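You operate a simulated robot arm through the tools that you are given. There is no shell and no other tool. Be economical: measure what you need, move in short steps, check, and stop when the job is done.

You are at the controls of a simulated two-armed robot. One attempt, no reset.

JOB
Brush the grime off the top of the filter head.
Fine: hold the head steady; the brush lies in the red drawer, put it back and shut the drawer. Parts on this bench are vented.
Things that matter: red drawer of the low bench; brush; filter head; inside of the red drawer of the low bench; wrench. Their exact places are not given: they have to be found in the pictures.

Only the result counts: the job must be done as asked and must still hold three seconds after the hand-in. Knocking over, shifting, dropping, spilling or breaking anything else fails it.

ROBOT AND FRAMES
Two 7-joint arms with two-finger parallel grippers on one trunk, on a base that drives. Base frame: it is fixed to the floor where the robot stands at the start and does not move with it; the origin is under the middle of the robot, x ahead of it, y to its left, z up. Units: mm, rad, N and s.
The left shoulder is at the start at [70, 163, 970], the right one opposite. With the tool pointing down near the work surface each hand reaches from about 380 to 880 mm from the robot's upright axis, wherever it stands, measured 20 degrees to its own side. Places, roughly: red drawer of the low bench [1000, 100, 600]; inside of the red drawer of the low bench [1100, 100, 600]. Payload 3.43 kg a hand.
The TCP of each hand is the grasp point between the finger pads, 34 mm short of the fingertips. In the tool frame z runs along the fingers and y along their closing line. Largest opening 128 mm; finger width 24, thickness 12; the body of the gripper, 48 by 130 mm, starts 96 mm behind the TCP.
Orientation is that of the tool frame in the base frame, as a unit quaternion [x, y, z, w]. With the fingers straight down and closing along the base's y, the tool's x points along the base's -x, its y along +y and its z along -z.

CONTROLS
- The arms move only by the tool drive_tool. It takes "left_commands", "right_commands" or both (then of equal length, played together; a hand with none holds still); each is a list that holds one entry, the list of rows, each a list of 7 numbers: the shift along the base's x, y, z in units of 30 mm (1.0 is 30 mm), then the turn, a rotation vector about the base's x, y, z in units of 8 degrees (1.0 is 8 degrees), then the finger opening in mm, from 0 to 128. In form: [[[tx, ty, tz, wx, wy, wz, claw], ...]]. A call has 1 to 10 rows; each row shifts and turns the commanded pose from where the row before left it. A call with a number of a shift or a turn outside -1 to 1 is refused whole. Rows are played at 5 a second. More than 50 mm and 0.15 rad between two rows, or a gripper value outside its range, and nothing of the call is played. A pose out of reach is approached as far as the arm can. The call stops where the force on the tool passes 40 N (or 10 N more than at its start, if that is more) or the arm is blocked; 0.2 s more then pass. The fingers move at their own pace (about 153 mm/s each) and stop on an object; they squeeze with about 25 N. The grip force told is the motor's: it shows also when the fingers shut on nothing. Time passes only in rows, and 0.2 s behind the last, so rows that do not move let the fingers close. It gives the time, the measured TCP pose, the force on the tool (base axes), the opening and the grip force at its end, in the units of the frame above (readings bear some noise).
- Cameras (640 x 400 px; columns grow to the right, rows downward): "scene" is now at [140.9, 34.8, 1224.2]; the picture's right is [0.42, -0.91, 0.00], its down [-0.33, -0.15, -0.93] and it looks along [0.85, 0.39, -0.36] (base axes); focal length 214 px, centre (320, 200). "left" rides on the left gripper at [76, 11, -160] in its tool frame; the picture's right is [-0.15, 0.99, 0.00], its down [-0.88, -0.13, -0.46] and it looks along [-0.45, -0.07, 0.89] (tool axes); focal length 234 px, centre (320, 200). "right" rides on the right gripper at [76, -11, -160] in its tool frame; the picture's right is [0.15, 0.99, 0.00], its down [-0.88, 0.13, -0.46] and it looks along [-0.45, 0.07, 0.89] (tool axes); focal length 234 px, centre (320, 200).
- snapshot(camera): a new picture of that camera. No time passes.
- lift_body(by): slides the trunk up (or, below 0, down) by that many mm; the arms and the scene camera ride with it, the base frame stays. It gives what a move gives, with no picture.
- steer(legs): drives the robot by 1 to 6 legs, each [ahead, left, turn to the left] in mm, mm and rad, along the robot's own axes; the way and the turn of a leg run together, so that a leg with both is an arc; at most 1500 mm and 3.142 rad a leg. The arms and the cameras ride along, it lands a little off, and it stops where it bumps. It gives what a move gives.
- aim_head(pan, tilt): turns the head with the scene camera to pan (to the left, within 1.501 rad either way) and tilt (down, from -0.506 to 1.204), counted from straight ahead of the robot. It gives what a move gives.
- point_at(camera, pixels): for up to 12 pixels [column, row] of the newest picture of that camera ("zoom" is the newest enlarged one), the place [x, y, z] in the base frame of the surface seen there, good to about 2 mm, but the place of the scene camera against the robot may be out by one fixed shift of up to 12 mm in any direction. No time passes.
- inspect(camera, box): a new picture of the part [left, top, right, bottom] of that camera's present view, enlarged. No time passes.
- finish_job(): hands the job in; it is judged then, once.

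Work in short steps. Measure before you move; look again where a grasp or a placing could have gone wrong, and mend it. You have 80 turns and 58 pictures in all, those below and enlarged ones among them. Open the grippers and draw the arms clear of the work before you hand the job in, unless the task says otherwise.

The tools are called after "Emit:" as a command line: name --argument value ..., lists and objects as JSON in quotes. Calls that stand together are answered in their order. drive_tool: Moves the arms, as the interface text tells. Its arguments: {"type":"object","properties":{"left_commands":{"type":"array"},"right_commands":{"type":"array"}},"required":[]} The other tools are called the same way: lift_body (by) slides the trunk up or down; steer (legs) drives the base; aim_head (pan, tilt) turns the head that bears the scene camera; snapshot (camera) takes a picture; point_at (camera, pixels) gives the place of the surface under pixels of a picture; inspect (camera, box) takes an enlarged picture of a part of a camera's view; finish_job () hands the job in.

At the start:

```text
clock: 0.0
left_eef_pos: [540.6, 478.6, 1223.9]
left_tcp_rot: [0.0, 1.0, -0.001, 0.001]
left_ft_force: [0.1, -0.4, 0.7]
left_width: 127.9
left_gripper_force: 0.1
right_eef_pos: [616.1, -55.1, 1186.5]
right_tcp_rot: [0.0, 1.0, 0.0, 0.002]
right_ft_force: [0.3, 0.0, -0.8]
right_width: 128.1
right_gripper_force: 0.0
trunk travel left (down, up): [-450.0, 490.0]
robot x, y, heading: [-1.3, 2.7, 0.002]
head pan, tilt: [0.436, 0.368]
```

scene: 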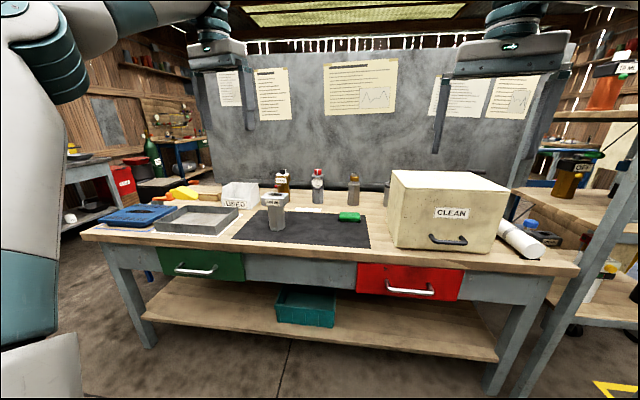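
right: 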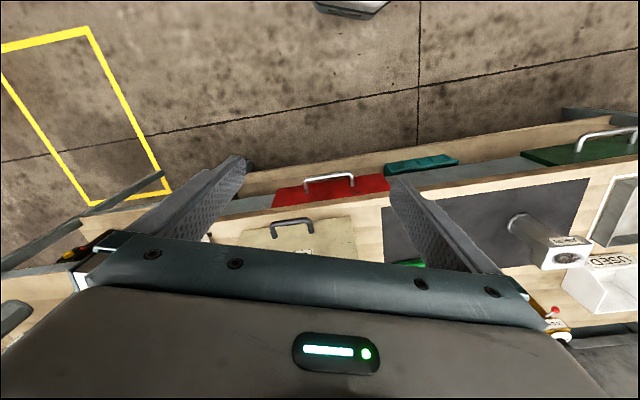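
left: 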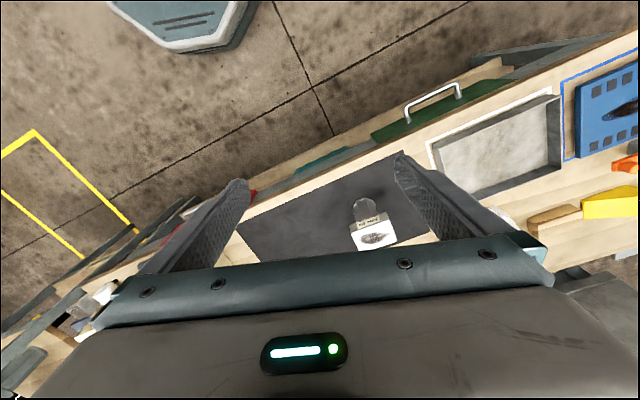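

The scene shows the bench with the filter head near (275,210), the red drawer near (408,282), handle (410,290), and a box marked CLEAN. I enlarge the view and measure key places.

Emit:
inspect --camera "scene" --box '[80, 150, 400, 350]'

Emit:
point_at --camera "scene" --pixels '[[274, 197], [276, 226], [358, 280], [461, 280], [388, 290], [432, 293], [410, 292], [348, 216], [240, 238], [370, 247], [390, 247], [494, 252]]'

Emit:
inspect --camera "scene" --box '[340, 150, 640, 340]'

```text
2.00 times, centred on (240, 250) of scene
```

zoom: 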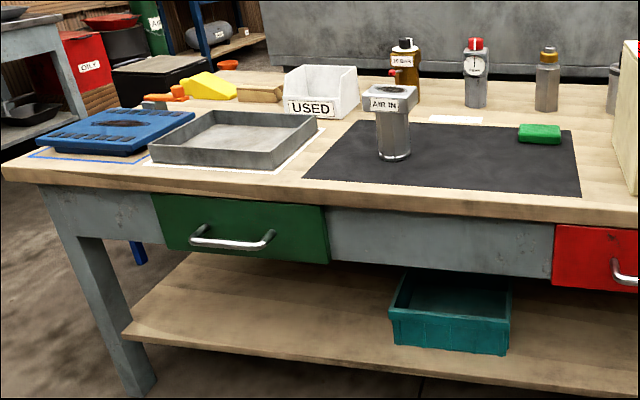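

```text
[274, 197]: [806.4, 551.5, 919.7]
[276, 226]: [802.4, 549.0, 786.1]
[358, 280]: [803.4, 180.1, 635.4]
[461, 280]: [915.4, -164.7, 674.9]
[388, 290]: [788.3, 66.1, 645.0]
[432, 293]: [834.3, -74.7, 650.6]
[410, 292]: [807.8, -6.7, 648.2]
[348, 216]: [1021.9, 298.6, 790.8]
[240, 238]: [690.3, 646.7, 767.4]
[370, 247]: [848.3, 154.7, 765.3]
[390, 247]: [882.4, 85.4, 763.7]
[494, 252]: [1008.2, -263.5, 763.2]
```

```text
2.11 times, centred on (490, 245) of scene
```

zoom: 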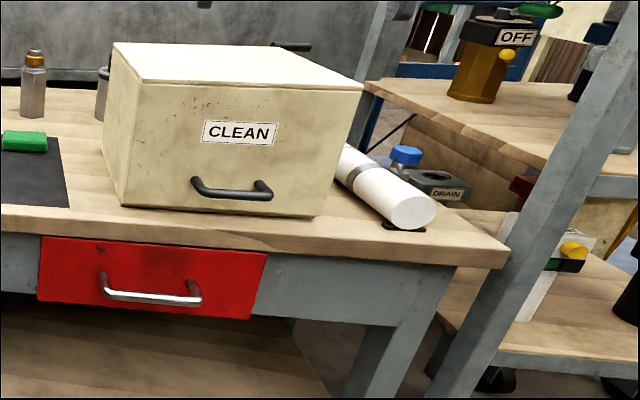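

The bench is turned about 18° relative to me, top at about z=765. The wrench isn't visible yet; I look around for other benches and a wrench.

Emit:
aim_head --pan 0.1 --tilt 0.75

Emit:
snapshot --camera "scene"

Emit:
aim_head --pan -0.7 --tilt 0.5

Emit:
snapshot --camera "scene"

```text
clock: 0.9
left_eef_pos: [541.2, 478.4, 1224.1]
left_tcp_rot: [0.0, 1.0, -0.001, 0.002]
left_ft_force: [0.2, -0.4, -0.5]
left_width: 128.1
left_gripper_force: 0.0
right_eef_pos: [614.4, -55.0, 1186.7]
right_tcp_rot: [0.001, 1.0, 0.0, 0.001]
right_ft_force: [-0.5, 0.5, 0.5]
right_width: 127.8
right_gripper_force: 0.0
trunk travel left (down, up): [-450.0, 490.0]
robot x, y, heading: [6.6, 1.1, 0.002]
head pan, tilt: [0.099, 0.75]
```

```text
52 pictures are left
```

scene: 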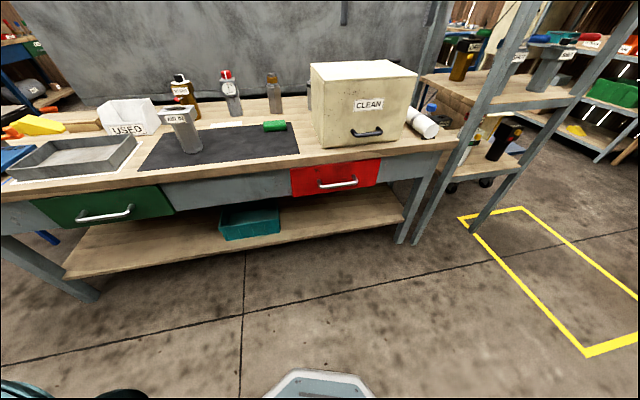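

```text
clock: 2.0
left_eef_pos: [540.6, 478.2, 1222.9]
left_tcp_rot: [-0.001, 1.0, 0.0, 0.002]
left_ft_force: [1.0, 0.6, -0.4]
left_width: 128.0
left_gripper_force: 0.1
right_eef_pos: [613.6, -53.8, 1186.9]
right_tcp_rot: [-0.001, 1.0, 0.001, 0.001]
right_ft_force: [-1.0, -0.3, 0.0]
right_width: 128.2
right_gripper_force: 0.1
trunk travel left (down, up): [-450.0, 490.0]
robot x, y, heading: [-0.7, 1.4, -0.004]
head pan, tilt: [-0.7, 0.499]
```

```text
51 pictures are left
```

scene: 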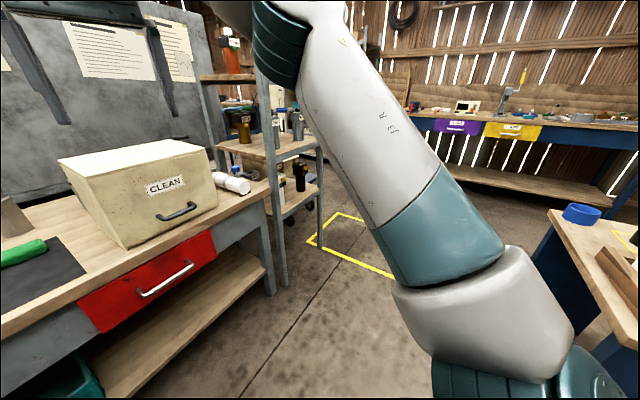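

This view shows another bench at right (blue legs, (600,280)). I check heights again here and look farther around.

Emit:
point_at --camera "scene" --pixels '[[165, 283], [90, 280], [600, 260], [300, 290], [60, 330], [490, 128], [400, 350]]'

Emit:
snapshot --camera "right"

Emit:
point_at --camera "right" --pixels '[[330, 179], [300, 235], [425, 235], [330, 100], [540, 222]]'

Emit:
aim_head --pan -1.5 --tilt 0.5

Emit:
snapshot --camera "scene"

Emit:
aim_head --pan 1.3 --tilt 0.5

Emit:
snapshot --camera "scene"

```text
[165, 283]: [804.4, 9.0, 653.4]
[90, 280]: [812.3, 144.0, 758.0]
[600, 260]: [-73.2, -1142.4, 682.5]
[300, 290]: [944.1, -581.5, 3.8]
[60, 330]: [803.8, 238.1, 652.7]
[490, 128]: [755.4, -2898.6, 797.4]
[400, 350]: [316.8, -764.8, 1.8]
```

```text
50 pictures are left
```

right: 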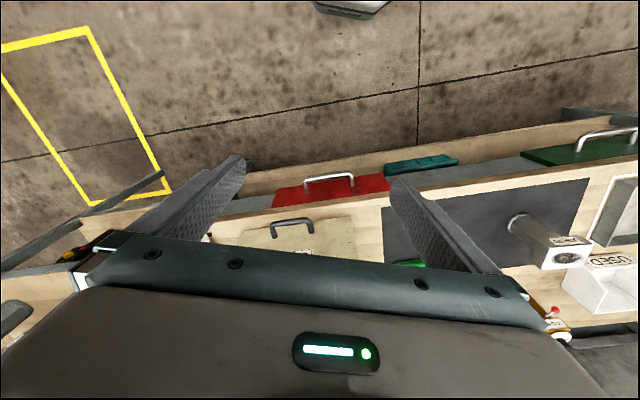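

```text
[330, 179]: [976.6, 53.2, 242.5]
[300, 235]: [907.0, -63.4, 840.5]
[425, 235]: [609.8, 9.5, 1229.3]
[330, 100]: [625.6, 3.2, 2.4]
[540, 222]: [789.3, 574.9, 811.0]
```

```text
clock: 3.1
left_eef_pos: [540.2, 477.5, 1223.3]
left_tcp_rot: [-0.001, 1.0, 0.0, 0.001]
left_ft_force: [0.0, -0.8, 0.5]
left_width: 128.1
left_gripper_force: 0.1
right_eef_pos: [614.2, -54.8, 1186.8]
right_tcp_rot: [0.0, 1.0, 0.002, 0.001]
right_ft_force: [0.3, 0.5, -0.3]
right_width: 127.7
right_gripper_force: 0.1
trunk travel left (down, up): [-450.0, 490.0]
robot x, y, heading: [1.4, 0.8, 0.002]
head pan, tilt: [-1.499, 0.499]
```

```text
49 pictures are left
```

scene: 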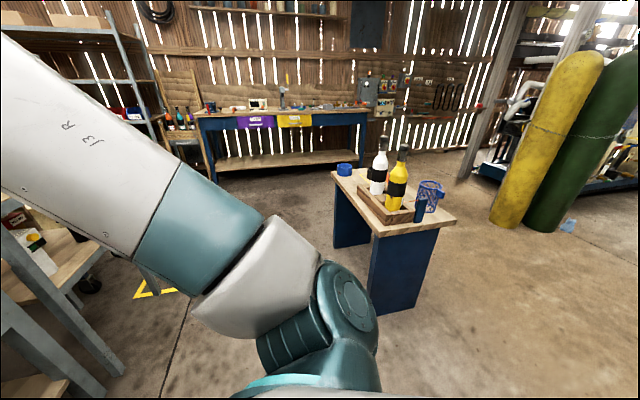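

```text
clock: 5.6
left_eef_pos: [540.2, 479.6, 1222.9]
left_tcp_rot: [-0.001, 1.0, 0.0, 0.002]
left_ft_force: [0.5, 0.8, -0.6]
left_width: 128.1
left_gripper_force: 0.2
right_eef_pos: [614.8, -53.5, 1186.9]
right_tcp_rot: [0.0, 1.0, 0.0, 0.001]
right_ft_force: [-0.5, -0.1, -0.8]
right_width: 128.2
right_gripper_force: 0.0
trunk travel left (down, up): [-450.0, 490.0]
robot x, y, heading: [4.7, -3.1, 0.006]
head pan, tilt: [1.3, 0.499]
```

```text
48 pictures are left
```

scene: 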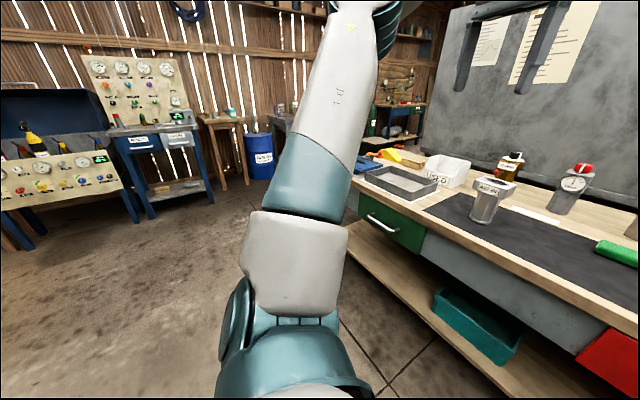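

The low bench ahead is the one: red drawer handle about (808,-7,648), bench yaw about 0.314 rad. I turn square to it and move 120 mm ahead, then look.

Emit:
steer --legs '[[0, 0, 0.31], [120, 0, 0]]'

Emit:
aim_head --pan 0 --tilt 0.6

Emit:
snapshot --camera "scene"

```text
clock: 7.8
left_eef_pos: [484.3, 653.8, 1223.1]
left_tcp_rot: [-0.154, 0.988, 0.0, 0.001]
left_ft_force: [0.2, 1.2, 0.1]
left_width: 128.0
left_gripper_force: 0.1
right_eef_pos: [715.9, 169.4, 1186.3]
right_tcp_rot: [-0.153, 0.988, 0.001, 0.0]
right_ft_force: [0.8, 0.3, 0.2]
right_width: 127.8
right_gripper_force: 0.0
trunk travel left (down, up): [-450.0, 490.0]
robot x, y, heading: [113.8, 37.5, 0.307]
head pan, tilt: [1.3, 0.499]
```

```text
clock: 9.3
left_eef_pos: [484.1, 655.2, 1223.5]
left_tcp_rot: [-0.154, 0.988, 0.0, 0.002]
left_ft_force: [0.5, 0.3, 0.2]
left_width: 128.2
left_gripper_force: 0.1
right_eef_pos: [716.4, 169.8, 1186.8]
right_tcp_rot: [-0.153, 0.988, 0.001, 0.001]
right_ft_force: [0.0, 0.5, 0.8]
right_width: 128.1
right_gripper_force: 0.1
trunk travel left (down, up): [-450.0, 490.0]
robot x, y, heading: [114.0, 31.1, 0.307]
head pan, tilt: [0.0, 0.6]
```

```text
47 pictures are left
```

scene: 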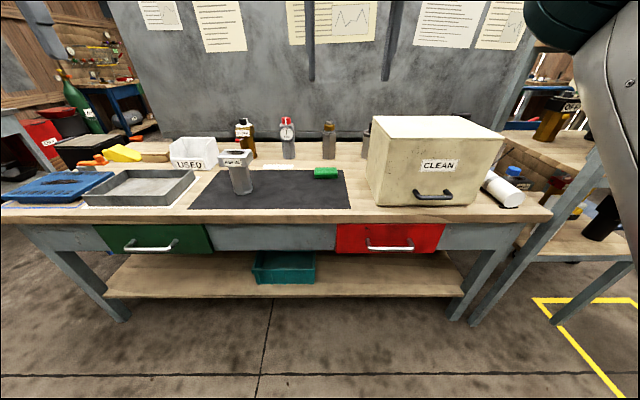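

Now square with the bench; handle at (390,246). I zoom on the drawer and measure the handle bar ends, drawer front and bench edge.

Emit:
inspect --camera "scene" --box '[330, 190, 458, 270]'

Emit:
point_at --camera "zoom" --pixels '[[190, 280], [300, 288], [400, 279], [300, 240], [300, 308], [60, 200], [540, 200], [290, 130], [290, 85], [560, 300], [186, 258], [415, 258]]'

```text
5.00 times, centred on (394, 230) of scene
```

zoom: 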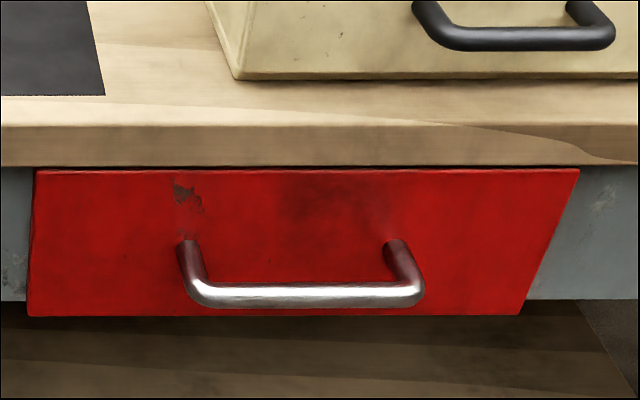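

```text
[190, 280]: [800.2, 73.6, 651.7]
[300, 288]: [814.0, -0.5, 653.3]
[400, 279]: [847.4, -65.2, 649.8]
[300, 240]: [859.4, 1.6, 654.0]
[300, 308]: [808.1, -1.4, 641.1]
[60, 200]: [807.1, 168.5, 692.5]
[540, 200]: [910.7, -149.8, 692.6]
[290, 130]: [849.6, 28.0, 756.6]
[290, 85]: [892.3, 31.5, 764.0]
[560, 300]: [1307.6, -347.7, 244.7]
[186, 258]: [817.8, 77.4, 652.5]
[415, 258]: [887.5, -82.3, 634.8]
```

The bar centre is at about (815,0,646), gap to the drawer face about 40 mm; gripping needs a level hand with fingers closing up-down. I back up 80 mm and begin to yaw the right hand while shifting it toward the handle's line.

Emit:
steer --legs '[[-80, 0, 0.005]]'

Emit:
drive_tool --right_commands '[[[0.2, -0.6, 0, 0, 0, -1, 80], [0.2, -0.6, 0, 0, 0, -1, 80], [0.2, -0.6, 0, 0, 0, -1, 80], [0.2, -0.6, 0, 0, 0, -1, 80], [0.2, -0.6, 0, 0, 0, -1, 80], [0.2, -0.6, 0, 0, 0, -1, 80], [0.2, -0.6, 0, 0, 0, -1, 80], [0.2, -0.6, 0, 0, 0, -1, 80], [0.2, -0.6, 0, 0, 0, -1, 80], [0.2, -0.6, 0, 0, 0, -1, 80]]]'

```text
clock: 10.3
left_eef_pos: [405.2, 631.6, 1223.4]
left_tcp_rot: [-0.156, 0.988, 0.001, 0.003]
left_ft_force: [-0.4, -0.3, -0.2]
left_width: 128.2
left_gripper_force: 0.1
right_eef_pos: [639.1, 147.2, 1188.0]
right_tcp_rot: [-0.154, 0.988, 0.001, 0.001]
right_ft_force: [-0.8, -0.5, -0.5]
right_width: 128.0
right_gripper_force: 0.1
trunk travel left (down, up): [-450.0, 490.0]
robot x, y, heading: [37.7, 5.2, 0.311]
head pan, tilt: [0.0, 0.6]
```

```text
clock: 12.5
left_eef_pos: [406.3, 632.0, 1223.8]
left_tcp_rot: [-0.155, 0.988, 0.001, 0.001]
left_ft_force: [-1.0, -0.2, 0.7]
left_width: 127.8
left_gripper_force: 0.2
right_eef_pos: [698.8, -33.1, 1188.0]
right_tcp_rot: [0.518, 0.856, -0.001, 0.0]
right_ft_force: [0.6, 0.3, 0.5]
right_width: 80.1
right_gripper_force: 0.1
trunk travel left (down, up): [-450.0, 490.0]
robot x, y, heading: [36.9, 13.9, 0.308]
head pan, tilt: [0.0, 0.6]
```

Yaw progressed well; I finish it and pitch the hand up while lowering and drawing back to u≈620.

Emit:
drive_tool --right_commands '[[[-0.5, -0.16, -0.5, 0, 0, -0.6, 80], [-0.5, -0.16, -0.5, 0, 0, -0.6, 80], [0, 0, -1, 0.309, -0.951, 0, 80], [0, 0, -1, 0.309, -0.951, 0, 80], [0, 0, -1, 0.309, -0.951, 0, 80], [0, 0, -1, 0.309, -0.951, 0, 80], [0, 0, -1, 0.309, -0.951, 0, 80], [0, 0, -1, 0.309, -0.951, 0, 80], [0, 0, -1, 0.309, -0.951, 0, 80], [0, 0, -1, 0.309, -0.951, 0, 80]]]'

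Emit:
drive_tool --right_commands '[[[0, 0, -1, 0.309, -0.951, 0, 80], [0, 0, -1, 0.309, -0.951, 0, 80], [0, 0, -1, 0.309, -0.951, 0, 80], [0, 0, -1, 0.077, -0.238, 0, 80], [0, 0, -1, 0, 0, 0, 80], [0, 0, -1, 0, 0, 0, 80]]]'

Emit:
snapshot --camera "right"

```text
clock: 14.7
left_eef_pos: [406.2, 631.3, 1223.4]
left_tcp_rot: [-0.156, 0.988, 0.001, 0.002]
left_ft_force: [-0.5, 0.4, 0.2]
left_width: 127.9
left_gripper_force: 0.1
right_eef_pos: [674.4, -40.1, 916.8]
right_tcp_rot: [0.499, 0.686, 0.428, 0.313]
right_ft_force: [0.7, 0.3, -0.1]
right_width: 79.9
right_gripper_force: 0.0
right hand out of reach, approached as far as the arm can: row 10
trunk travel left (down, up): [-450.0, 490.0]
robot x, y, heading: [35.6, 12.3, 0.31]
head pan, tilt: [0.0, 0.6]
```

```text
clock: 16.1
left_eef_pos: [405.4, 631.7, 1223.7]
left_tcp_rot: [-0.156, 0.988, 0.0, 0.001]
left_ft_force: [-0.2, 0.3, -1.0]
left_width: 128.0
left_gripper_force: 0.0
right_eef_pos: [689.5, -35.8, 888.4]
right_tcp_rot: [0.475, 0.655, 0.474, 0.348]
right_ft_force: [0.1, 0.4, -1.0]
right_width: 79.9
right_gripper_force: 0.1
right hand out of reach, approached as far as the arm can: row 1, 2, 3, 4, 5, 6
trunk travel left (down, up): [-450.0, 490.0]
robot x, y, heading: [37.3, 11.8, 0.315]
head pan, tilt: [0.0, 0.6]
```

```text
45 pictures are left
```

right: 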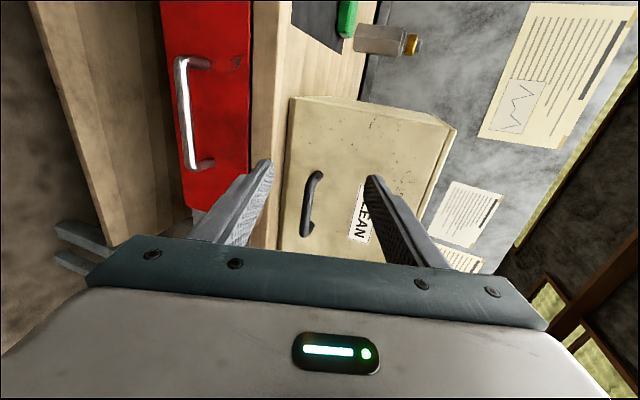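

The hand stopped at 18° below level at z 888, an arm limit; the handle is visible at (190,110). Lowering the trunk brings the hand level with the handle.

Emit:
lift_body --by -236

Emit:
snapshot --camera "right"

Emit:
snapshot --camera "scene"

```text
clock: 18.6
left_eef_pos: [404.3, 631.5, 987.1]
left_tcp_rot: [-0.155, 0.988, 0.001, 0.002]
left_ft_force: [0.3, 0.5, 0.1]
left_width: 128.1
left_gripper_force: 0.0
right_eef_pos: [688.4, -35.4, 651.7]
right_tcp_rot: [0.475, 0.655, 0.474, 0.347]
right_ft_force: [0.7, -0.4, 0.1]
right_width: 80.1
right_gripper_force: 0.1
trunk travel left (down, up): [-214.0, 726.0]
robot x, y, heading: [40.3, 11.5, 0.306]
head pan, tilt: [0.0, 0.6]
```

```text
44 pictures are left
```

right: 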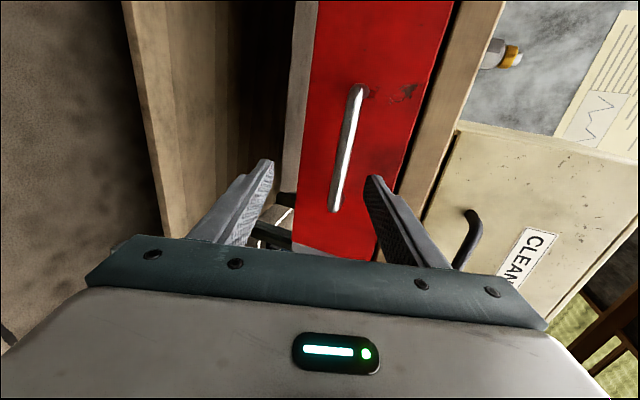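

```text
43 pictures are left
```

scene: 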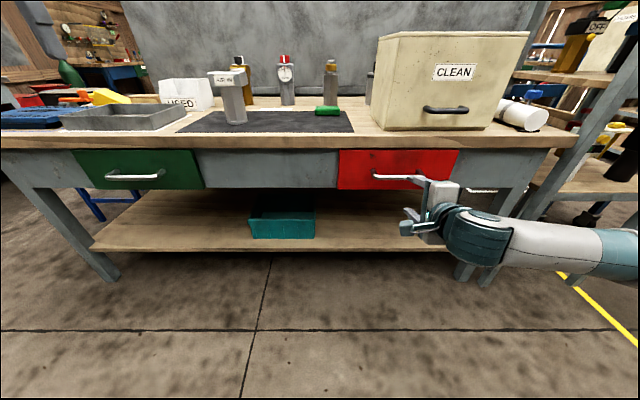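

The handle appears in the right camera from (357,90) to (334,208), and I measure it with that camera, which carries no offset.

Emit:
point_at --camera "right" --pixels '[[354, 105], [346, 150], [343, 150], [350, 150], [337, 200], [385, 150], [320, 150], [410, 130], [450, 130], [360, 88]]'

```text
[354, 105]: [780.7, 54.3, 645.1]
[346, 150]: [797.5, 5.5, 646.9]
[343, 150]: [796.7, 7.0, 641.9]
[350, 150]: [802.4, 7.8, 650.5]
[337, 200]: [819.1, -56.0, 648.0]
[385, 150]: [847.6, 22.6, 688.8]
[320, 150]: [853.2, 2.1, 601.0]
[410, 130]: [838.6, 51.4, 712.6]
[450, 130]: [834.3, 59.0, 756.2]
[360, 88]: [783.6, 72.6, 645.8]
```

Bar centre is at u≈766, z≈646 (my bench axes), face at u≈812; my TCP is at u≈644, v≈-246, in line. I narrow the fingers to 50 and advance 90 mm first.

Emit:
drive_tool --right_commands '[[[0.71, 0.23, 0, 0, 0, 0, 50], [0.71, 0.23, 0, 0, 0, 0, 50], [0.71, 0.23, 0, 0, 0, 0, 50], [0.71, 0.23, 0, 0, 0, 0, 50]]]'

```text
clock: 19.6
left_eef_pos: [405.6, 631.6, 986.8]
left_tcp_rot: [-0.155, 0.988, 0.001, 0.003]
left_ft_force: [-0.1, 0.0, 0.2]
left_width: 128.2
left_gripper_force: 0.1
right_eef_pos: [775.9, -6.6, 650.7]
right_tcp_rot: [0.475, 0.654, 0.474, 0.348]
right_ft_force: [0.2, -0.3, 0.5]
right_width: 50.1
right_gripper_force: 0.0
trunk travel left (down, up): [-214.0, 726.0]
robot x, y, heading: [34.4, 7.8, 0.31]
head pan, tilt: [0.0, 0.6]
```

The move tracked; u is now 736. I go the last 24 mm and close.

Emit:
drive_tool --right_commands '[[[0.38, 0.12, -0.06, 0, 0, 0, 50], [0.38, 0.12, -0.06, 0, 0, 0, 50], [0, 0, 0, 0, 0, 0, 0], [0, 0, 0, 0, 0, 0, 0], [0, 0, 0, 0, 0, 0, 0]]]'

Emit:
snapshot --camera "right"

```text
clock: 20.8
left_eef_pos: [406.2, 631.9, 987.2]
left_tcp_rot: [-0.155, 0.988, 0.0, 0.002]
left_ft_force: [0.0, -0.1, -0.1]
left_width: 128.0
left_gripper_force: 0.1
right_eef_pos: [797.0, 0.5, 645.2]
right_tcp_rot: [0.476, 0.656, 0.473, 0.346]
right_ft_force: [-8.7, -2.2, -9.3]
right_width: 17.7
right_gripper_force: 45.0
trunk travel left (down, up): [-214.0, 726.0]
robot x, y, heading: [34.6, 13.3, 0.305]
head pan, tilt: [0.0, 0.6]
```

```text
42 pictures are left
```

right: 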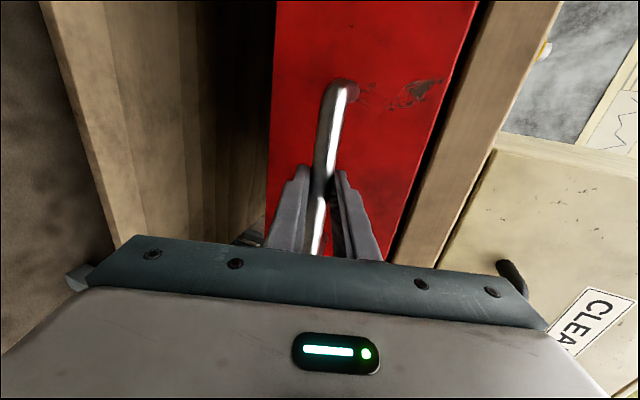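

The bar is held (width 17.7, 45 N). I pull straight out along the bench normal, 125 mm first.

Emit:
drive_tool --right_commands '[[[-0.4, -0.13, 0, 0, 0, 0, 0], [-0.79, -0.257, 0, 0, 0, 0, 0], [-0.79, -0.257, 0, 0, 0, 0, 0], [-0.79, -0.257, 0, 0, 0, 0, 0], [-0.79, -0.257, 0, 0, 0, 0, 0], [-0.79, -0.257, 0, 0, 0, 0, 0]]]'

Emit:
snapshot --camera "scene"

```text
clock: 22.2
left_eef_pos: [407.8, 632.4, 987.0]
left_tcp_rot: [-0.156, 0.988, 0.0, 0.0]
left_ft_force: [-0.4, -0.3, -0.1]
left_width: 128.0
left_gripper_force: 0.0
right_eef_pos: [689.2, -35.0, 646.1]
right_tcp_rot: [0.476, 0.657, 0.473, 0.344]
right_ft_force: [-6.3, 9.9, -19.2]
right_width: 17.6
right_gripper_force: 44.8
right hand out of reach, approached as far as the arm can: row 6
trunk travel left (down, up): [-214.0, 726.0]
robot x, y, heading: [44.7, 12.9, 0.31]
head pan, tilt: [0.0, 0.6]
```

```text
41 pictures are left
```

scene: 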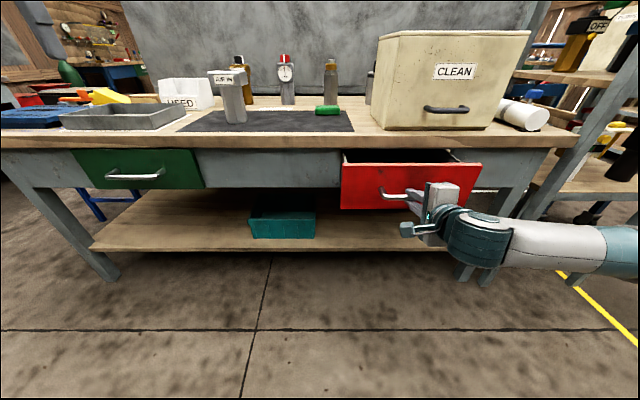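

Drawer is 113 mm open and the arm can come no nearer; I keep the grip and drive the base back 110 mm.

Emit:
steer --legs '[[-110, 0, 0]]'

Emit:
snapshot --camera "scene"

```text
clock: 23.4
left_eef_pos: [301.8, 599.1, 986.6]
left_tcp_rot: [-0.157, 0.988, 0.0, 0.0]
left_ft_force: [-0.8, 0.1, 0.6]
left_width: 128.4
left_gripper_force: 0.0
right_eef_pos: [586.5, -69.2, 646.2]
right_tcp_rot: [0.476, 0.657, 0.472, 0.344]
right_ft_force: [-3.7, 13.1, -24.6]
right_width: 17.6
right_gripper_force: 45.4
trunk travel left (down, up): [-214.0, 726.0]
robot x, y, heading: [-67.0, -23.2, 0.313]
head pan, tilt: [0.0, 0.6]
```

```text
40 pictures are left
```

scene: 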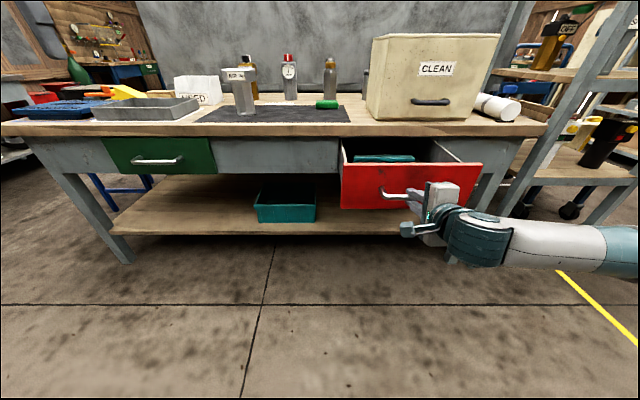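

Drawer is about 220 mm open with something teal inside at (385,158). I release the bar and back the base off so the fingers leave the handle, then lift for a view.

Emit:
drive_tool --right_commands '[[[0, 0, 0, 0, 0, 0, 50], [0, 0, 0, 0, 0, 0, 50]]]'

Emit:
steer --legs '[[-90, 0, 0]]'

Emit:
lift_body --by 300

Emit:
aim_head --pan -0.25 --tilt 0.8

Emit:
snapshot --camera "scene"

```text
clock: 24.0
left_eef_pos: [301.9, 600.0, 988.5]
left_tcp_rot: [-0.156, 0.988, 0.0, 0.002]
left_ft_force: [-0.2, 0.1, 0.1]
left_width: 128.0
left_gripper_force: 0.1
right_eef_pos: [586.5, -70.4, 648.2]
right_tcp_rot: [0.475, 0.657, 0.473, 0.345]
right_ft_force: [-1.2, -1.0, -0.8]
right_width: 50.0
right_gripper_force: 0.1
trunk travel left (down, up): [-214.0, 726.0]
robot x, y, heading: [-69.2, -18.4, 0.313]
head pan, tilt: [0.0, 0.6]
```

```text
clock: 25.1
left_eef_pos: [212.7, 570.7, 989.5]
left_tcp_rot: [-0.157, 0.988, 0.001, 0.003]
left_ft_force: [-0.5, -0.4, 0.5]
left_width: 127.9
left_gripper_force: 0.0
right_eef_pos: [497.8, -99.0, 648.1]
right_tcp_rot: [0.475, 0.657, 0.474, 0.345]
right_ft_force: [0.0, 0.4, -0.6]
right_width: 50.2
right_gripper_force: 0.0
trunk travel left (down, up): [-214.0, 726.0]
robot x, y, heading: [-153.0, -51.5, 0.317]
head pan, tilt: [0.0, 0.6]
```

```text
clock: 28.1
left_eef_pos: [213.8, 572.2, 1288.3]
left_tcp_rot: [-0.157, 0.988, 0.001, 0.001]
left_ft_force: [0.1, 0.2, -0.7]
left_width: 128.0
left_gripper_force: 0.1
right_eef_pos: [499.4, -97.8, 947.5]
right_tcp_rot: [0.475, 0.657, 0.473, 0.345]
right_ft_force: [0.1, -0.1, 0.0]
right_width: 49.7
right_gripper_force: 0.0
trunk travel left (down, up): [-514.0, 426.0]
robot x, y, heading: [-152.4, -47.9, 0.311]
head pan, tilt: [0.0, 0.6]
```

```text
clock: 28.9
left_eef_pos: [213.9, 570.7, 1288.2]
left_tcp_rot: [-0.156, 0.988, 0.001, 0.003]
left_ft_force: [0.1, -0.2, 0.4]
left_width: 127.9
left_gripper_force: 0.1
right_eef_pos: [498.8, -98.0, 946.7]
right_tcp_rot: [0.476, 0.657, 0.472, 0.345]
right_ft_force: [0.2, -0.4, 0.1]
right_width: 50.0
right_gripper_force: 0.0
trunk travel left (down, up): [-514.0, 426.0]
robot x, y, heading: [-152.1, -49.1, 0.314]
head pan, tilt: [-0.25, 0.799]
```

```text
39 pictures are left
```

scene: 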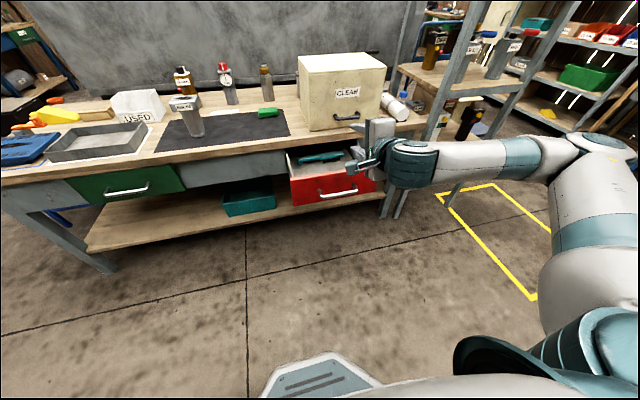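

The drawer is open at (325,170) with a teal thing inside; I enlarge it.

Emit:
inspect --camera "scene" --box '[270, 130, 398, 210]'

```text
5.00 times, centred on (334, 170) of scene
```

zoom: 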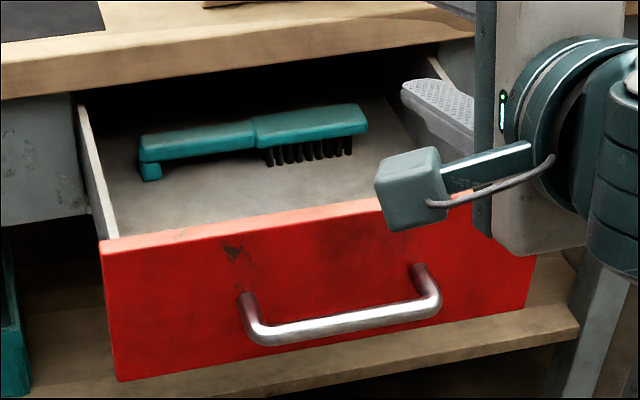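

The brush lies bristles down: handle at left (140-255), head at right (255-368). I measure its points.

Emit:
point_at --camera "zoom" --pixels '[[145, 145], [195, 135], [250, 128], [195, 152], [305, 118], [365, 110], [368, 128], [255, 145], [152, 178], [230, 190], [310, 160], [300, 205]]'

```text
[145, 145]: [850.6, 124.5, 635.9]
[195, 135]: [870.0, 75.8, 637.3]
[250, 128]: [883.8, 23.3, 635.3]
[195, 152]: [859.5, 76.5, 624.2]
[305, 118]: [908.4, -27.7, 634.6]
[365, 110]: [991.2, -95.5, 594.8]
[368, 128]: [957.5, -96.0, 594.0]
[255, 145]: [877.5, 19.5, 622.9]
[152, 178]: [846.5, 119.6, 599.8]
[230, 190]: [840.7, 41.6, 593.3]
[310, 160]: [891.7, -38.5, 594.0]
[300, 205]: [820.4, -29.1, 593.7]
```

Those values put the brush deeper than expected; I check the drawer front and bench edge in the same picture.

Emit:
point_at --camera "zoom" --pixels '[[250, 230], [250, 250], [340, 325], [240, 60], [240, 40], [105, 243], [85, 120], [160, 215], [30, 150]]'

```text
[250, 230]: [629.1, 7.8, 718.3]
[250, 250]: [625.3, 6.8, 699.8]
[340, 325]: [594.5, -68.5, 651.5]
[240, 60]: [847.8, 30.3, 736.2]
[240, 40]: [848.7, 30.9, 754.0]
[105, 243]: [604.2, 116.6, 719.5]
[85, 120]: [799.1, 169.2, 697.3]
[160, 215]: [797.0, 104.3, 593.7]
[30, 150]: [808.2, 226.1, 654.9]
```

The drawer front is at u≈600 and the bench edge at u≈816, but the brush at u≈848 is still under the top. I regrip the handle and pull about 120 mm more; first lower and check alignment.

Emit:
lift_body --by -300

Emit:
steer --legs '[[55, 0, 0]]'

Emit:
snapshot --camera "right"

```text
clock: 31.9
left_eef_pos: [213.8, 570.4, 988.4]
left_tcp_rot: [-0.156, 0.988, 0.001, 0.001]
left_ft_force: [-0.2, 0.2, -0.2]
left_width: 127.9
left_gripper_force: 0.2
right_eef_pos: [498.2, -96.9, 647.6]
right_tcp_rot: [0.475, 0.657, 0.473, 0.345]
right_ft_force: [0.3, -0.7, 0.1]
right_width: 50.0
right_gripper_force: 0.1
trunk travel left (down, up): [-214.0, 726.0]
robot x, y, heading: [-153.3, -48.2, 0.313]
head pan, tilt: [-0.25, 0.799]
```

```text
clock: 32.8
left_eef_pos: [266.1, 589.4, 987.3]
left_tcp_rot: [-0.156, 0.988, 0.001, 0.002]
left_ft_force: [0.7, 0.2, 0.1]
left_width: 128.0
left_gripper_force: 0.1
right_eef_pos: [551.9, -78.6, 646.5]
right_tcp_rot: [0.475, 0.657, 0.472, 0.345]
right_ft_force: [0.8, 0.7, 0.6]
right_width: 49.9
right_gripper_force: 0.1
trunk travel left (down, up): [-214.0, 726.0]
robot x, y, heading: [-101.5, -33.6, 0.315]
head pan, tilt: [-0.25, 0.799]
```

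```text
37 pictures are left
```

right: 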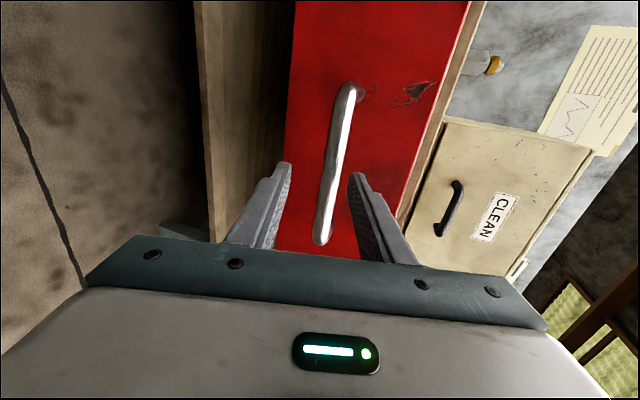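

The bar still lies between the fingers. I advance 35 mm with the arm, grip, then drive the base back.

Emit:
drive_tool --right_commands '[[[0.555, 0.18, 0, 0, 0, 0, 50], [0.555, 0.18, 0, 0, 0, 0, 50], [0, 0, 0, 0, 0, 0, 0], [0, 0, 0, 0, 0, 0, 0], [0, 0, 0, 0, 0, 0, 0]]]'

Emit:
steer --legs '[[-125, 0, 0]]'

Emit:
snapshot --camera "scene"

```text
clock: 34.0
left_eef_pos: [264.1, 587.9, 987.7]
left_tcp_rot: [-0.156, 0.988, 0.0, 0.001]
left_ft_force: [-0.9, 0.1, -0.5]
left_width: 128.3
left_gripper_force: 0.0
right_eef_pos: [584.0, -68.9, 646.6]
right_tcp_rot: [0.475, 0.657, 0.473, 0.344]
right_ft_force: [-0.4, 0.3, -2.2]
right_width: 17.6
right_gripper_force: 45.4
trunk travel left (down, up): [-214.0, 726.0]
robot x, y, heading: [-97.5, -33.4, 0.314]
head pan, tilt: [-0.25, 0.799]
```

```text
clock: 35.3
left_eef_pos: [146.5, 549.8, 987.6]
left_tcp_rot: [-0.156, 0.988, 0.0, 0.001]
left_ft_force: [-0.1, 1.0, -0.1]
left_width: 128.3
left_gripper_force: 0.1
right_eef_pos: [465.4, -107.4, 645.5]
right_tcp_rot: [0.475, 0.658, 0.473, 0.344]
right_ft_force: [-0.4, 6.3, -2.9]
right_width: 17.6
right_gripper_force: 44.9
trunk travel left (down, up): [-214.0, 726.0]
robot x, y, heading: [-220.2, -66.8, 0.311]
head pan, tilt: [-0.25, 0.799]
```

```text
36 pictures are left
```

scene: 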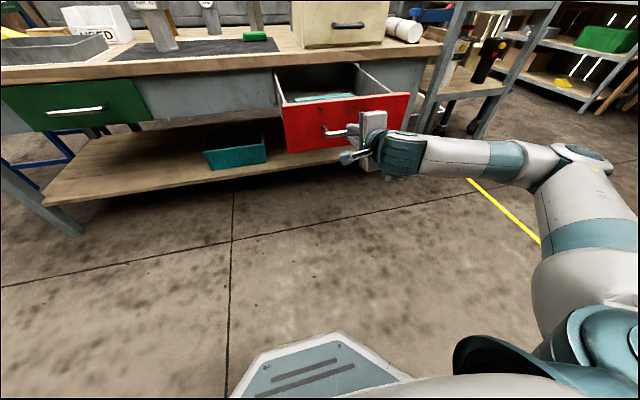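

Pulled a further 125 mm (total 348). I release, back off and lift, then look at the brush.

Emit:
drive_tool --right_commands '[[[0, 0, 0, 0, 0, 0, 50], [0, 0, 0, 0, 0, 0, 50]]]'

Emit:
steer --legs '[[-90, 0, 0]]'

Emit:
lift_body --by 320

Emit:
inspect --camera "scene" --box '[240, 100, 400, 200]'

```text
clock: 35.9
left_eef_pos: [146.1, 549.4, 988.0]
left_tcp_rot: [-0.157, 0.988, 0.0, 0.002]
left_ft_force: [0.4, -0.4, 0.7]
left_width: 128.1
left_gripper_force: 0.0
right_eef_pos: [465.6, -107.5, 645.6]
right_tcp_rot: [0.475, 0.658, 0.472, 0.344]
right_ft_force: [0.1, 0.2, -0.4]
right_width: 50.0
right_gripper_force: 0.0
trunk travel left (down, up): [-214.0, 726.0]
robot x, y, heading: [-219.1, -71.7, 0.316]
head pan, tilt: [-0.25, 0.799]
```

```text
clock: 37.0
left_eef_pos: [59.8, 521.9, 989.1]
left_tcp_rot: [-0.157, 0.988, 0.001, 0.002]
left_ft_force: [0.2, 0.5, 0.0]
left_width: 128.1
left_gripper_force: 0.0
right_eef_pos: [380.0, -135.4, 646.8]
right_tcp_rot: [0.475, 0.657, 0.474, 0.345]
right_ft_force: [0.4, 0.5, -0.4]
right_width: 49.7
right_gripper_force: 0.1
trunk travel left (down, up): [-214.0, 726.0]
robot x, y, heading: [-305.2, -97.5, 0.315]
head pan, tilt: [-0.25, 0.799]
```

```text
clock: 40.2
left_eef_pos: [61.7, 522.9, 1308.6]
left_tcp_rot: [-0.158, 0.988, 0.0, 0.002]
left_ft_force: [1.0, -0.1, 0.6]
left_width: 127.9
left_gripper_force: 0.1
right_eef_pos: [380.4, -135.3, 966.0]
right_tcp_rot: [0.475, 0.658, 0.473, 0.344]
right_ft_force: [-0.5, -0.5, 0.8]
right_width: 50.0
right_gripper_force: 0.2
trunk travel left (down, up): [-534.0, 406.0]
robot x, y, heading: [-303.2, -99.9, 0.315]
head pan, tilt: [-0.25, 0.799]
```

```text
4.00 times, centred on (320, 150) of scene
```

zoom: 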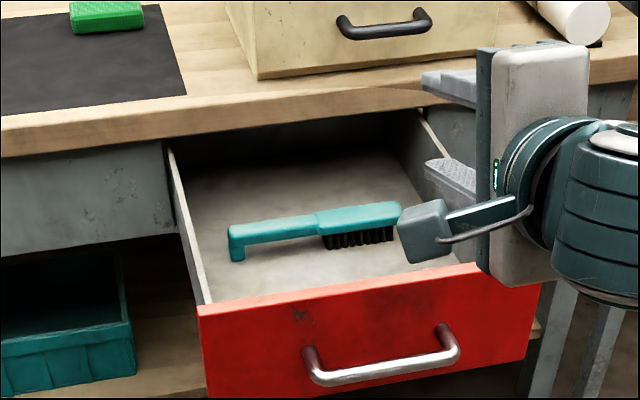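

Brush is fully exposed now. I turn the right hand fingers-down (72° pitch back) and then drive ahead so that it hangs above the drawer.

Emit:
drive_tool --right_commands '[[[0, 0, 0, -0.309, 0.951, 0, 70], [0, 0, 0, -0.309, 0.951, 0, 70], [0, 0, 0, -0.309, 0.951, 0, 70], [0, 0, 0, -0.309, 0.951, 0, 70], [0, 0, 0, -0.309, 0.951, 0, 70], [0, 0, 0, -0.309, 0.951, 0, 70], [0, 0, 0, -0.309, 0.951, 0, 70], [0, 0, 0, -0.309, 0.951, 0, 70], [0, 0, 0, -0.309, 0.951, 0, 70]]]'

Emit:
steer --legs '[[350, 0, 0]]'

Emit:
snapshot --camera "right"

```text
clock: 42.2
left_eef_pos: [58.8, 523.4, 1306.8]
left_tcp_rot: [-0.157, 0.988, 0.0, 0.001]
left_ft_force: [-0.1, 1.3, 0.0]
left_width: 128.1
left_gripper_force: 0.1
right_eef_pos: [379.9, -133.4, 966.0]
right_tcp_rot: [0.585, 0.811, -0.002, -0.004]
right_ft_force: [0.3, 0.3, -0.3]
right_width: 70.0
right_gripper_force: 0.0
trunk travel left (down, up): [-534.0, 406.0]
robot x, y, heading: [-307.0, -98.9, 0.312]
head pan, tilt: [-0.25, 0.799]
```

```text
clock: 44.4
left_eef_pos: [388.6, 630.3, 1307.5]
left_tcp_rot: [-0.158, 0.988, 0.0, 0.002]
left_ft_force: [0.9, 0.8, -0.3]
left_width: 128.2
left_gripper_force: 0.0
right_eef_pos: [710.0, -26.8, 966.4]
right_tcp_rot: [0.586, 0.811, -0.002, -0.004]
right_ft_force: [0.2, -0.8, 0.5]
right_width: 70.1
right_gripper_force: 0.2
trunk travel left (down, up): [-534.0, 406.0]
robot x, y, heading: [26.0, 7.0, 0.315]
head pan, tilt: [-0.25, 0.799]
```

```text
34 pictures are left
```

right: 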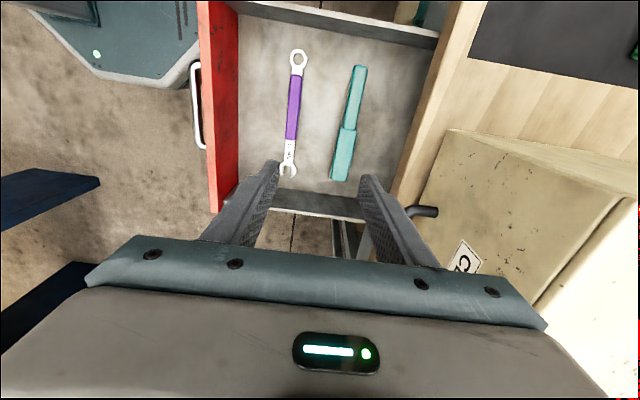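

The right camera shows the brush from (360,68) handle end to (340,178) head end, and the wrench beside it (297,110). I measure both.

Emit:
point_at --camera "right" --pixels '[[359, 70], [354, 97], [349, 124], [344, 150], [340, 175], [347, 96], [361, 98], [332, 150], [357, 150], [300, 55], [288, 170], [320, 120]]'

```text
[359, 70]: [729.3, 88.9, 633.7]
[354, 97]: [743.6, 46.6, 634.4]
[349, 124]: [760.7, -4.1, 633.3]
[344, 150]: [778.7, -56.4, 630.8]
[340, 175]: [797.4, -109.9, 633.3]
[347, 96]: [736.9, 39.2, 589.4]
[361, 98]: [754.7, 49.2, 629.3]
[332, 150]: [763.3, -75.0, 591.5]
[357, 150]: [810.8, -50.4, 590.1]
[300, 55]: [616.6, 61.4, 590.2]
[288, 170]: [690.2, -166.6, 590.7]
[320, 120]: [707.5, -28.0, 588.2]
```

Brush axis lies at u≈722 (handle v -141..-248, top z 634, floor 590); wrench at u≈605 is clear. I move over the handle at about (748,33) and lower the trunk partly, then check.

Emit:
drive_tool --right_commands '[[[0.43, 0.66, 0, 0, 0, 0, 70], [0.43, 0.66, 0, 0, 0, 0, 70], [0.43, 0.66, 0, 0, 0, 0, 70], [0, 0, 0, 0, 0, 0, 70]]]'

Emit:
lift_body --by -230

Emit:
snapshot --camera "right"

```text
clock: 45.4
left_eef_pos: [388.9, 629.7, 1307.7]
left_tcp_rot: [-0.158, 0.987, 0.0, 0.004]
left_ft_force: [0.5, 0.2, 0.4]
left_width: 127.9
left_gripper_force: 0.1
right_eef_pos: [748.2, 32.8, 967.0]
right_tcp_rot: [0.586, 0.811, -0.002, -0.003]
right_ft_force: [0.0, -0.2, -0.5]
right_width: 70.1
right_gripper_force: 0.1
trunk travel left (down, up): [-534.0, 406.0]
robot x, y, heading: [22.1, 9.2, 0.318]
head pan, tilt: [-0.25, 0.799]
```

```text
clock: 47.8
left_eef_pos: [386.9, 629.4, 1077.5]
left_tcp_rot: [-0.157, 0.988, 0.0, 0.003]
left_ft_force: [0.2, 0.2, -0.6]
left_width: 128.0
left_gripper_force: 0.0
right_eef_pos: [747.5, 33.4, 737.7]
right_tcp_rot: [0.586, 0.81, -0.001, -0.003]
right_ft_force: [-0.6, 0.7, 0.3]
right_width: 69.8
right_gripper_force: 0.1
trunk travel left (down, up): [-304.0, 636.0]
robot x, y, heading: [24.1, 10.4, 0.315]
head pan, tilt: [-0.25, 0.799]
```

```text
33 pictures are left
```

right: 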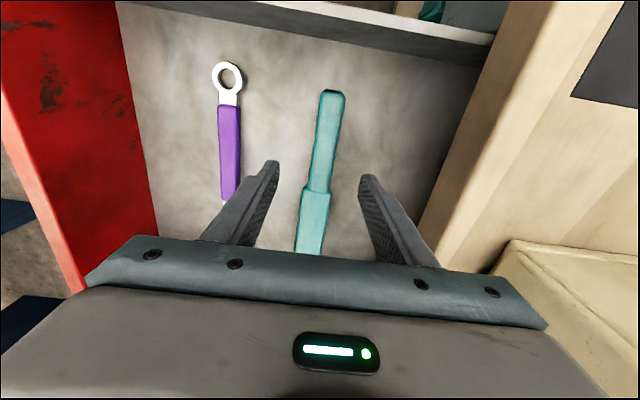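

Brush is between the fingers; I measure the handle here for final centring.

Emit:
point_at --camera "right" --pixels '[[316, 150], [326, 150], [335, 150], [322, 180], [332, 95], [318, 200], [312, 240]]'

```text
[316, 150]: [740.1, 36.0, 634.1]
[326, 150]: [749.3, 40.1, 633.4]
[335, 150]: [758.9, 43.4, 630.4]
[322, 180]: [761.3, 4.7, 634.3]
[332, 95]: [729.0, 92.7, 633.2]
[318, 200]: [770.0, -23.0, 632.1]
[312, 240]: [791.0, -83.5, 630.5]
```

Centre line passes about 3 mm beyond; I correct, lower to z≈631 and close.

Emit:
drive_tool --right_commands '[[[0.09, 0.03, -0.7, 0, 0, 0, 70], [0, 0, -0.9, 0, 0, 0, 70], [0, 0, -0.9, 0, 0, 0, 70], [0, 0, -0.7, 0, 0, 0, 70], [0, 0, -0.36, 0, 0, 0, 70], [0, 0, 0, 0, 0, 0, 70]]]'

```text
clock: 49.2
left_eef_pos: [387.3, 630.4, 1077.9]
left_tcp_rot: [-0.157, 0.988, 0.001, 0.002]
left_ft_force: [-0.6, 0.3, -0.3]
left_width: 128.0
left_gripper_force: 0.0
right_eef_pos: [749.4, 33.9, 631.7]
right_tcp_rot: [0.586, 0.81, -0.002, -0.004]
right_ft_force: [0.0, -0.6, -0.2]
right_width: 70.0
right_gripper_force: 0.2
trunk travel left (down, up): [-304.0, 636.0]
robot x, y, heading: [23.0, 7.4, 0.317]
head pan, tilt: [-0.25, 0.799]
```

At z 631.7 with no contact; I close on the handle, then lift 30 mm gently.

Emit:
drive_tool --right_commands '[[[0, 0, -0.07, 0, 0, 0, 40], [0, 0, 0, 0, 0, 0, 0], [0, 0, 0, 0, 0, 0, 0], [0, 0, 0, 0, 0, 0, 0], [0, 0, 0.5, 0, 0, 0, 0], [0, 0, 0.5, 0, 0, 0, 0], [0, 0, 1, 0, 0, 0, 0], [0, 0, 1, 0, 0, 0, 0]]]'

Emit:
snapshot --camera "right"

```text
clock: 51.0
left_eef_pos: [387.2, 630.6, 1078.4]
left_tcp_rot: [-0.157, 0.988, 0.001, 0.002]
left_ft_force: [0.1, 0.2, 0.6]
left_width: 127.8
left_gripper_force: 0.2
right_eef_pos: [749.7, 35.1, 718.5]
right_tcp_rot: [0.585, 0.811, -0.002, -0.003]
right_ft_force: [0.0, 0.5, -1.6]
right_width: 27.5
right_gripper_force: 25.0
trunk travel left (down, up): [-304.0, 636.0]
robot x, y, heading: [22.9, 8.2, 0.32]
head pan, tilt: [-0.25, 0.799]
```

```text
32 pictures are left
```

right: 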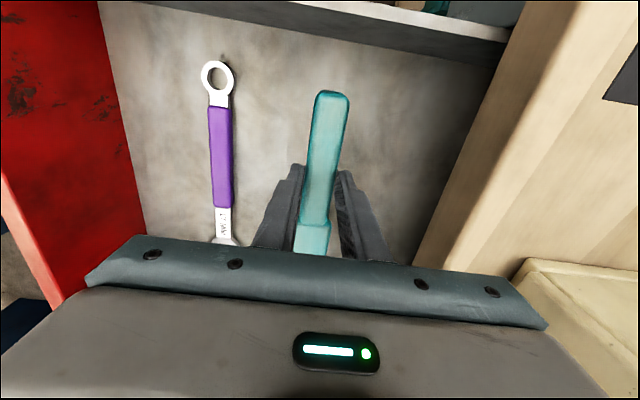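

Brush is held (27.5 mm, 25 N) and lifted clear. For the return I note the grasp at TCP (749.4,33.9,629.6). I raise the trunk and shift the base left 230 mm toward the filter head.

Emit:
lift_body --by 280

Emit:
steer --legs '[[0, 230, 0]]'

Emit:
aim_head --pan 0.05 --tilt 0.7

Emit:
snapshot --camera "scene"

```text
clock: 53.9
left_eef_pos: [388.5, 629.8, 1357.1]
left_tcp_rot: [-0.158, 0.987, 0.001, 0.001]
left_ft_force: [-0.1, 1.0, -0.4]
left_width: 127.7
left_gripper_force: 0.1
right_eef_pos: [750.1, 33.4, 998.6]
right_tcp_rot: [0.586, 0.811, -0.001, -0.003]
right_ft_force: [0.4, -0.7, -0.9]
right_width: 27.2
right_gripper_force: 25.4
trunk travel left (down, up): [-584.0, 356.0]
robot x, y, heading: [26.2, 5.7, 0.314]
head pan, tilt: [-0.25, 0.799]
```

```text
clock: 55.6
left_eef_pos: [317.1, 850.4, 1357.8]
left_tcp_rot: [-0.156, 0.988, 0.0, 0.002]
left_ft_force: [0.0, 0.3, 0.4]
left_width: 128.0
left_gripper_force: 0.1
right_eef_pos: [679.4, 254.2, 998.0]
right_tcp_rot: [0.586, 0.81, -0.002, -0.004]
right_ft_force: [0.4, 0.1, -1.1]
right_width: 27.6
right_gripper_force: 24.9
trunk travel left (down, up): [-584.0, 356.0]
robot x, y, heading: [-47.6, 227.6, 0.314]
head pan, tilt: [-0.25, 0.799]
```

```text
clock: 56.4
left_eef_pos: [317.7, 848.7, 1357.6]
left_tcp_rot: [-0.156, 0.988, 0.0, 0.002]
left_ft_force: [0.6, -0.3, -0.6]
left_width: 128.2
left_gripper_force: 0.0
right_eef_pos: [679.5, 255.1, 997.3]
right_tcp_rot: [0.586, 0.81, -0.002, -0.003]
right_ft_force: [0.1, -1.0, -0.1]
right_width: 27.4
right_gripper_force: 24.7
trunk travel left (down, up): [-584.0, 356.0]
robot x, y, heading: [-50.5, 227.6, 0.318]
head pan, tilt: [0.051, 0.7]
```

```text
31 pictures are left
```

scene: 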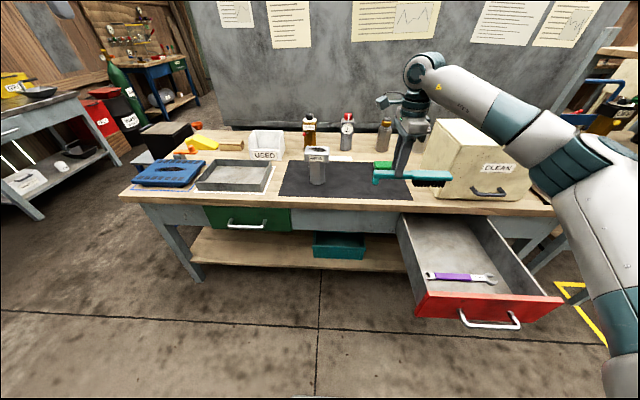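

The filter head is straight ahead at (317,165). I enlarge it and measure.

Emit:
inspect --camera "scene" --box '[277, 130, 373, 190]'

Emit:
point_at --camera "zoom" --pixels '[[210, 115], [350, 115], [270, 105], [270, 128], [200, 140], [340, 145], [270, 170], [270, 250], [270, 340], [205, 260], [335, 260], [270, 362]]'

```text
6.67 times, centred on (325, 160) of scene
```

zoom: 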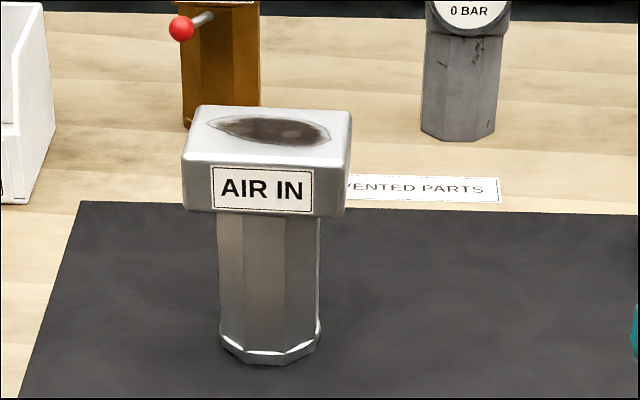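

```text
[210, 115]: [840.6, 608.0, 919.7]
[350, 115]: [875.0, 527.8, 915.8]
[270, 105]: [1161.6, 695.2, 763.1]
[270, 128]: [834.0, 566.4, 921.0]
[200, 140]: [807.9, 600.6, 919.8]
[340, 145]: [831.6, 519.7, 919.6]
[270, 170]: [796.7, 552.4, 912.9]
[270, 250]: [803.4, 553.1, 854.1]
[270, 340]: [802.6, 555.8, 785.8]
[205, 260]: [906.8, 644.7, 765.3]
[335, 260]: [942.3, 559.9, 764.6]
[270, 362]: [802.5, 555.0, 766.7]
```

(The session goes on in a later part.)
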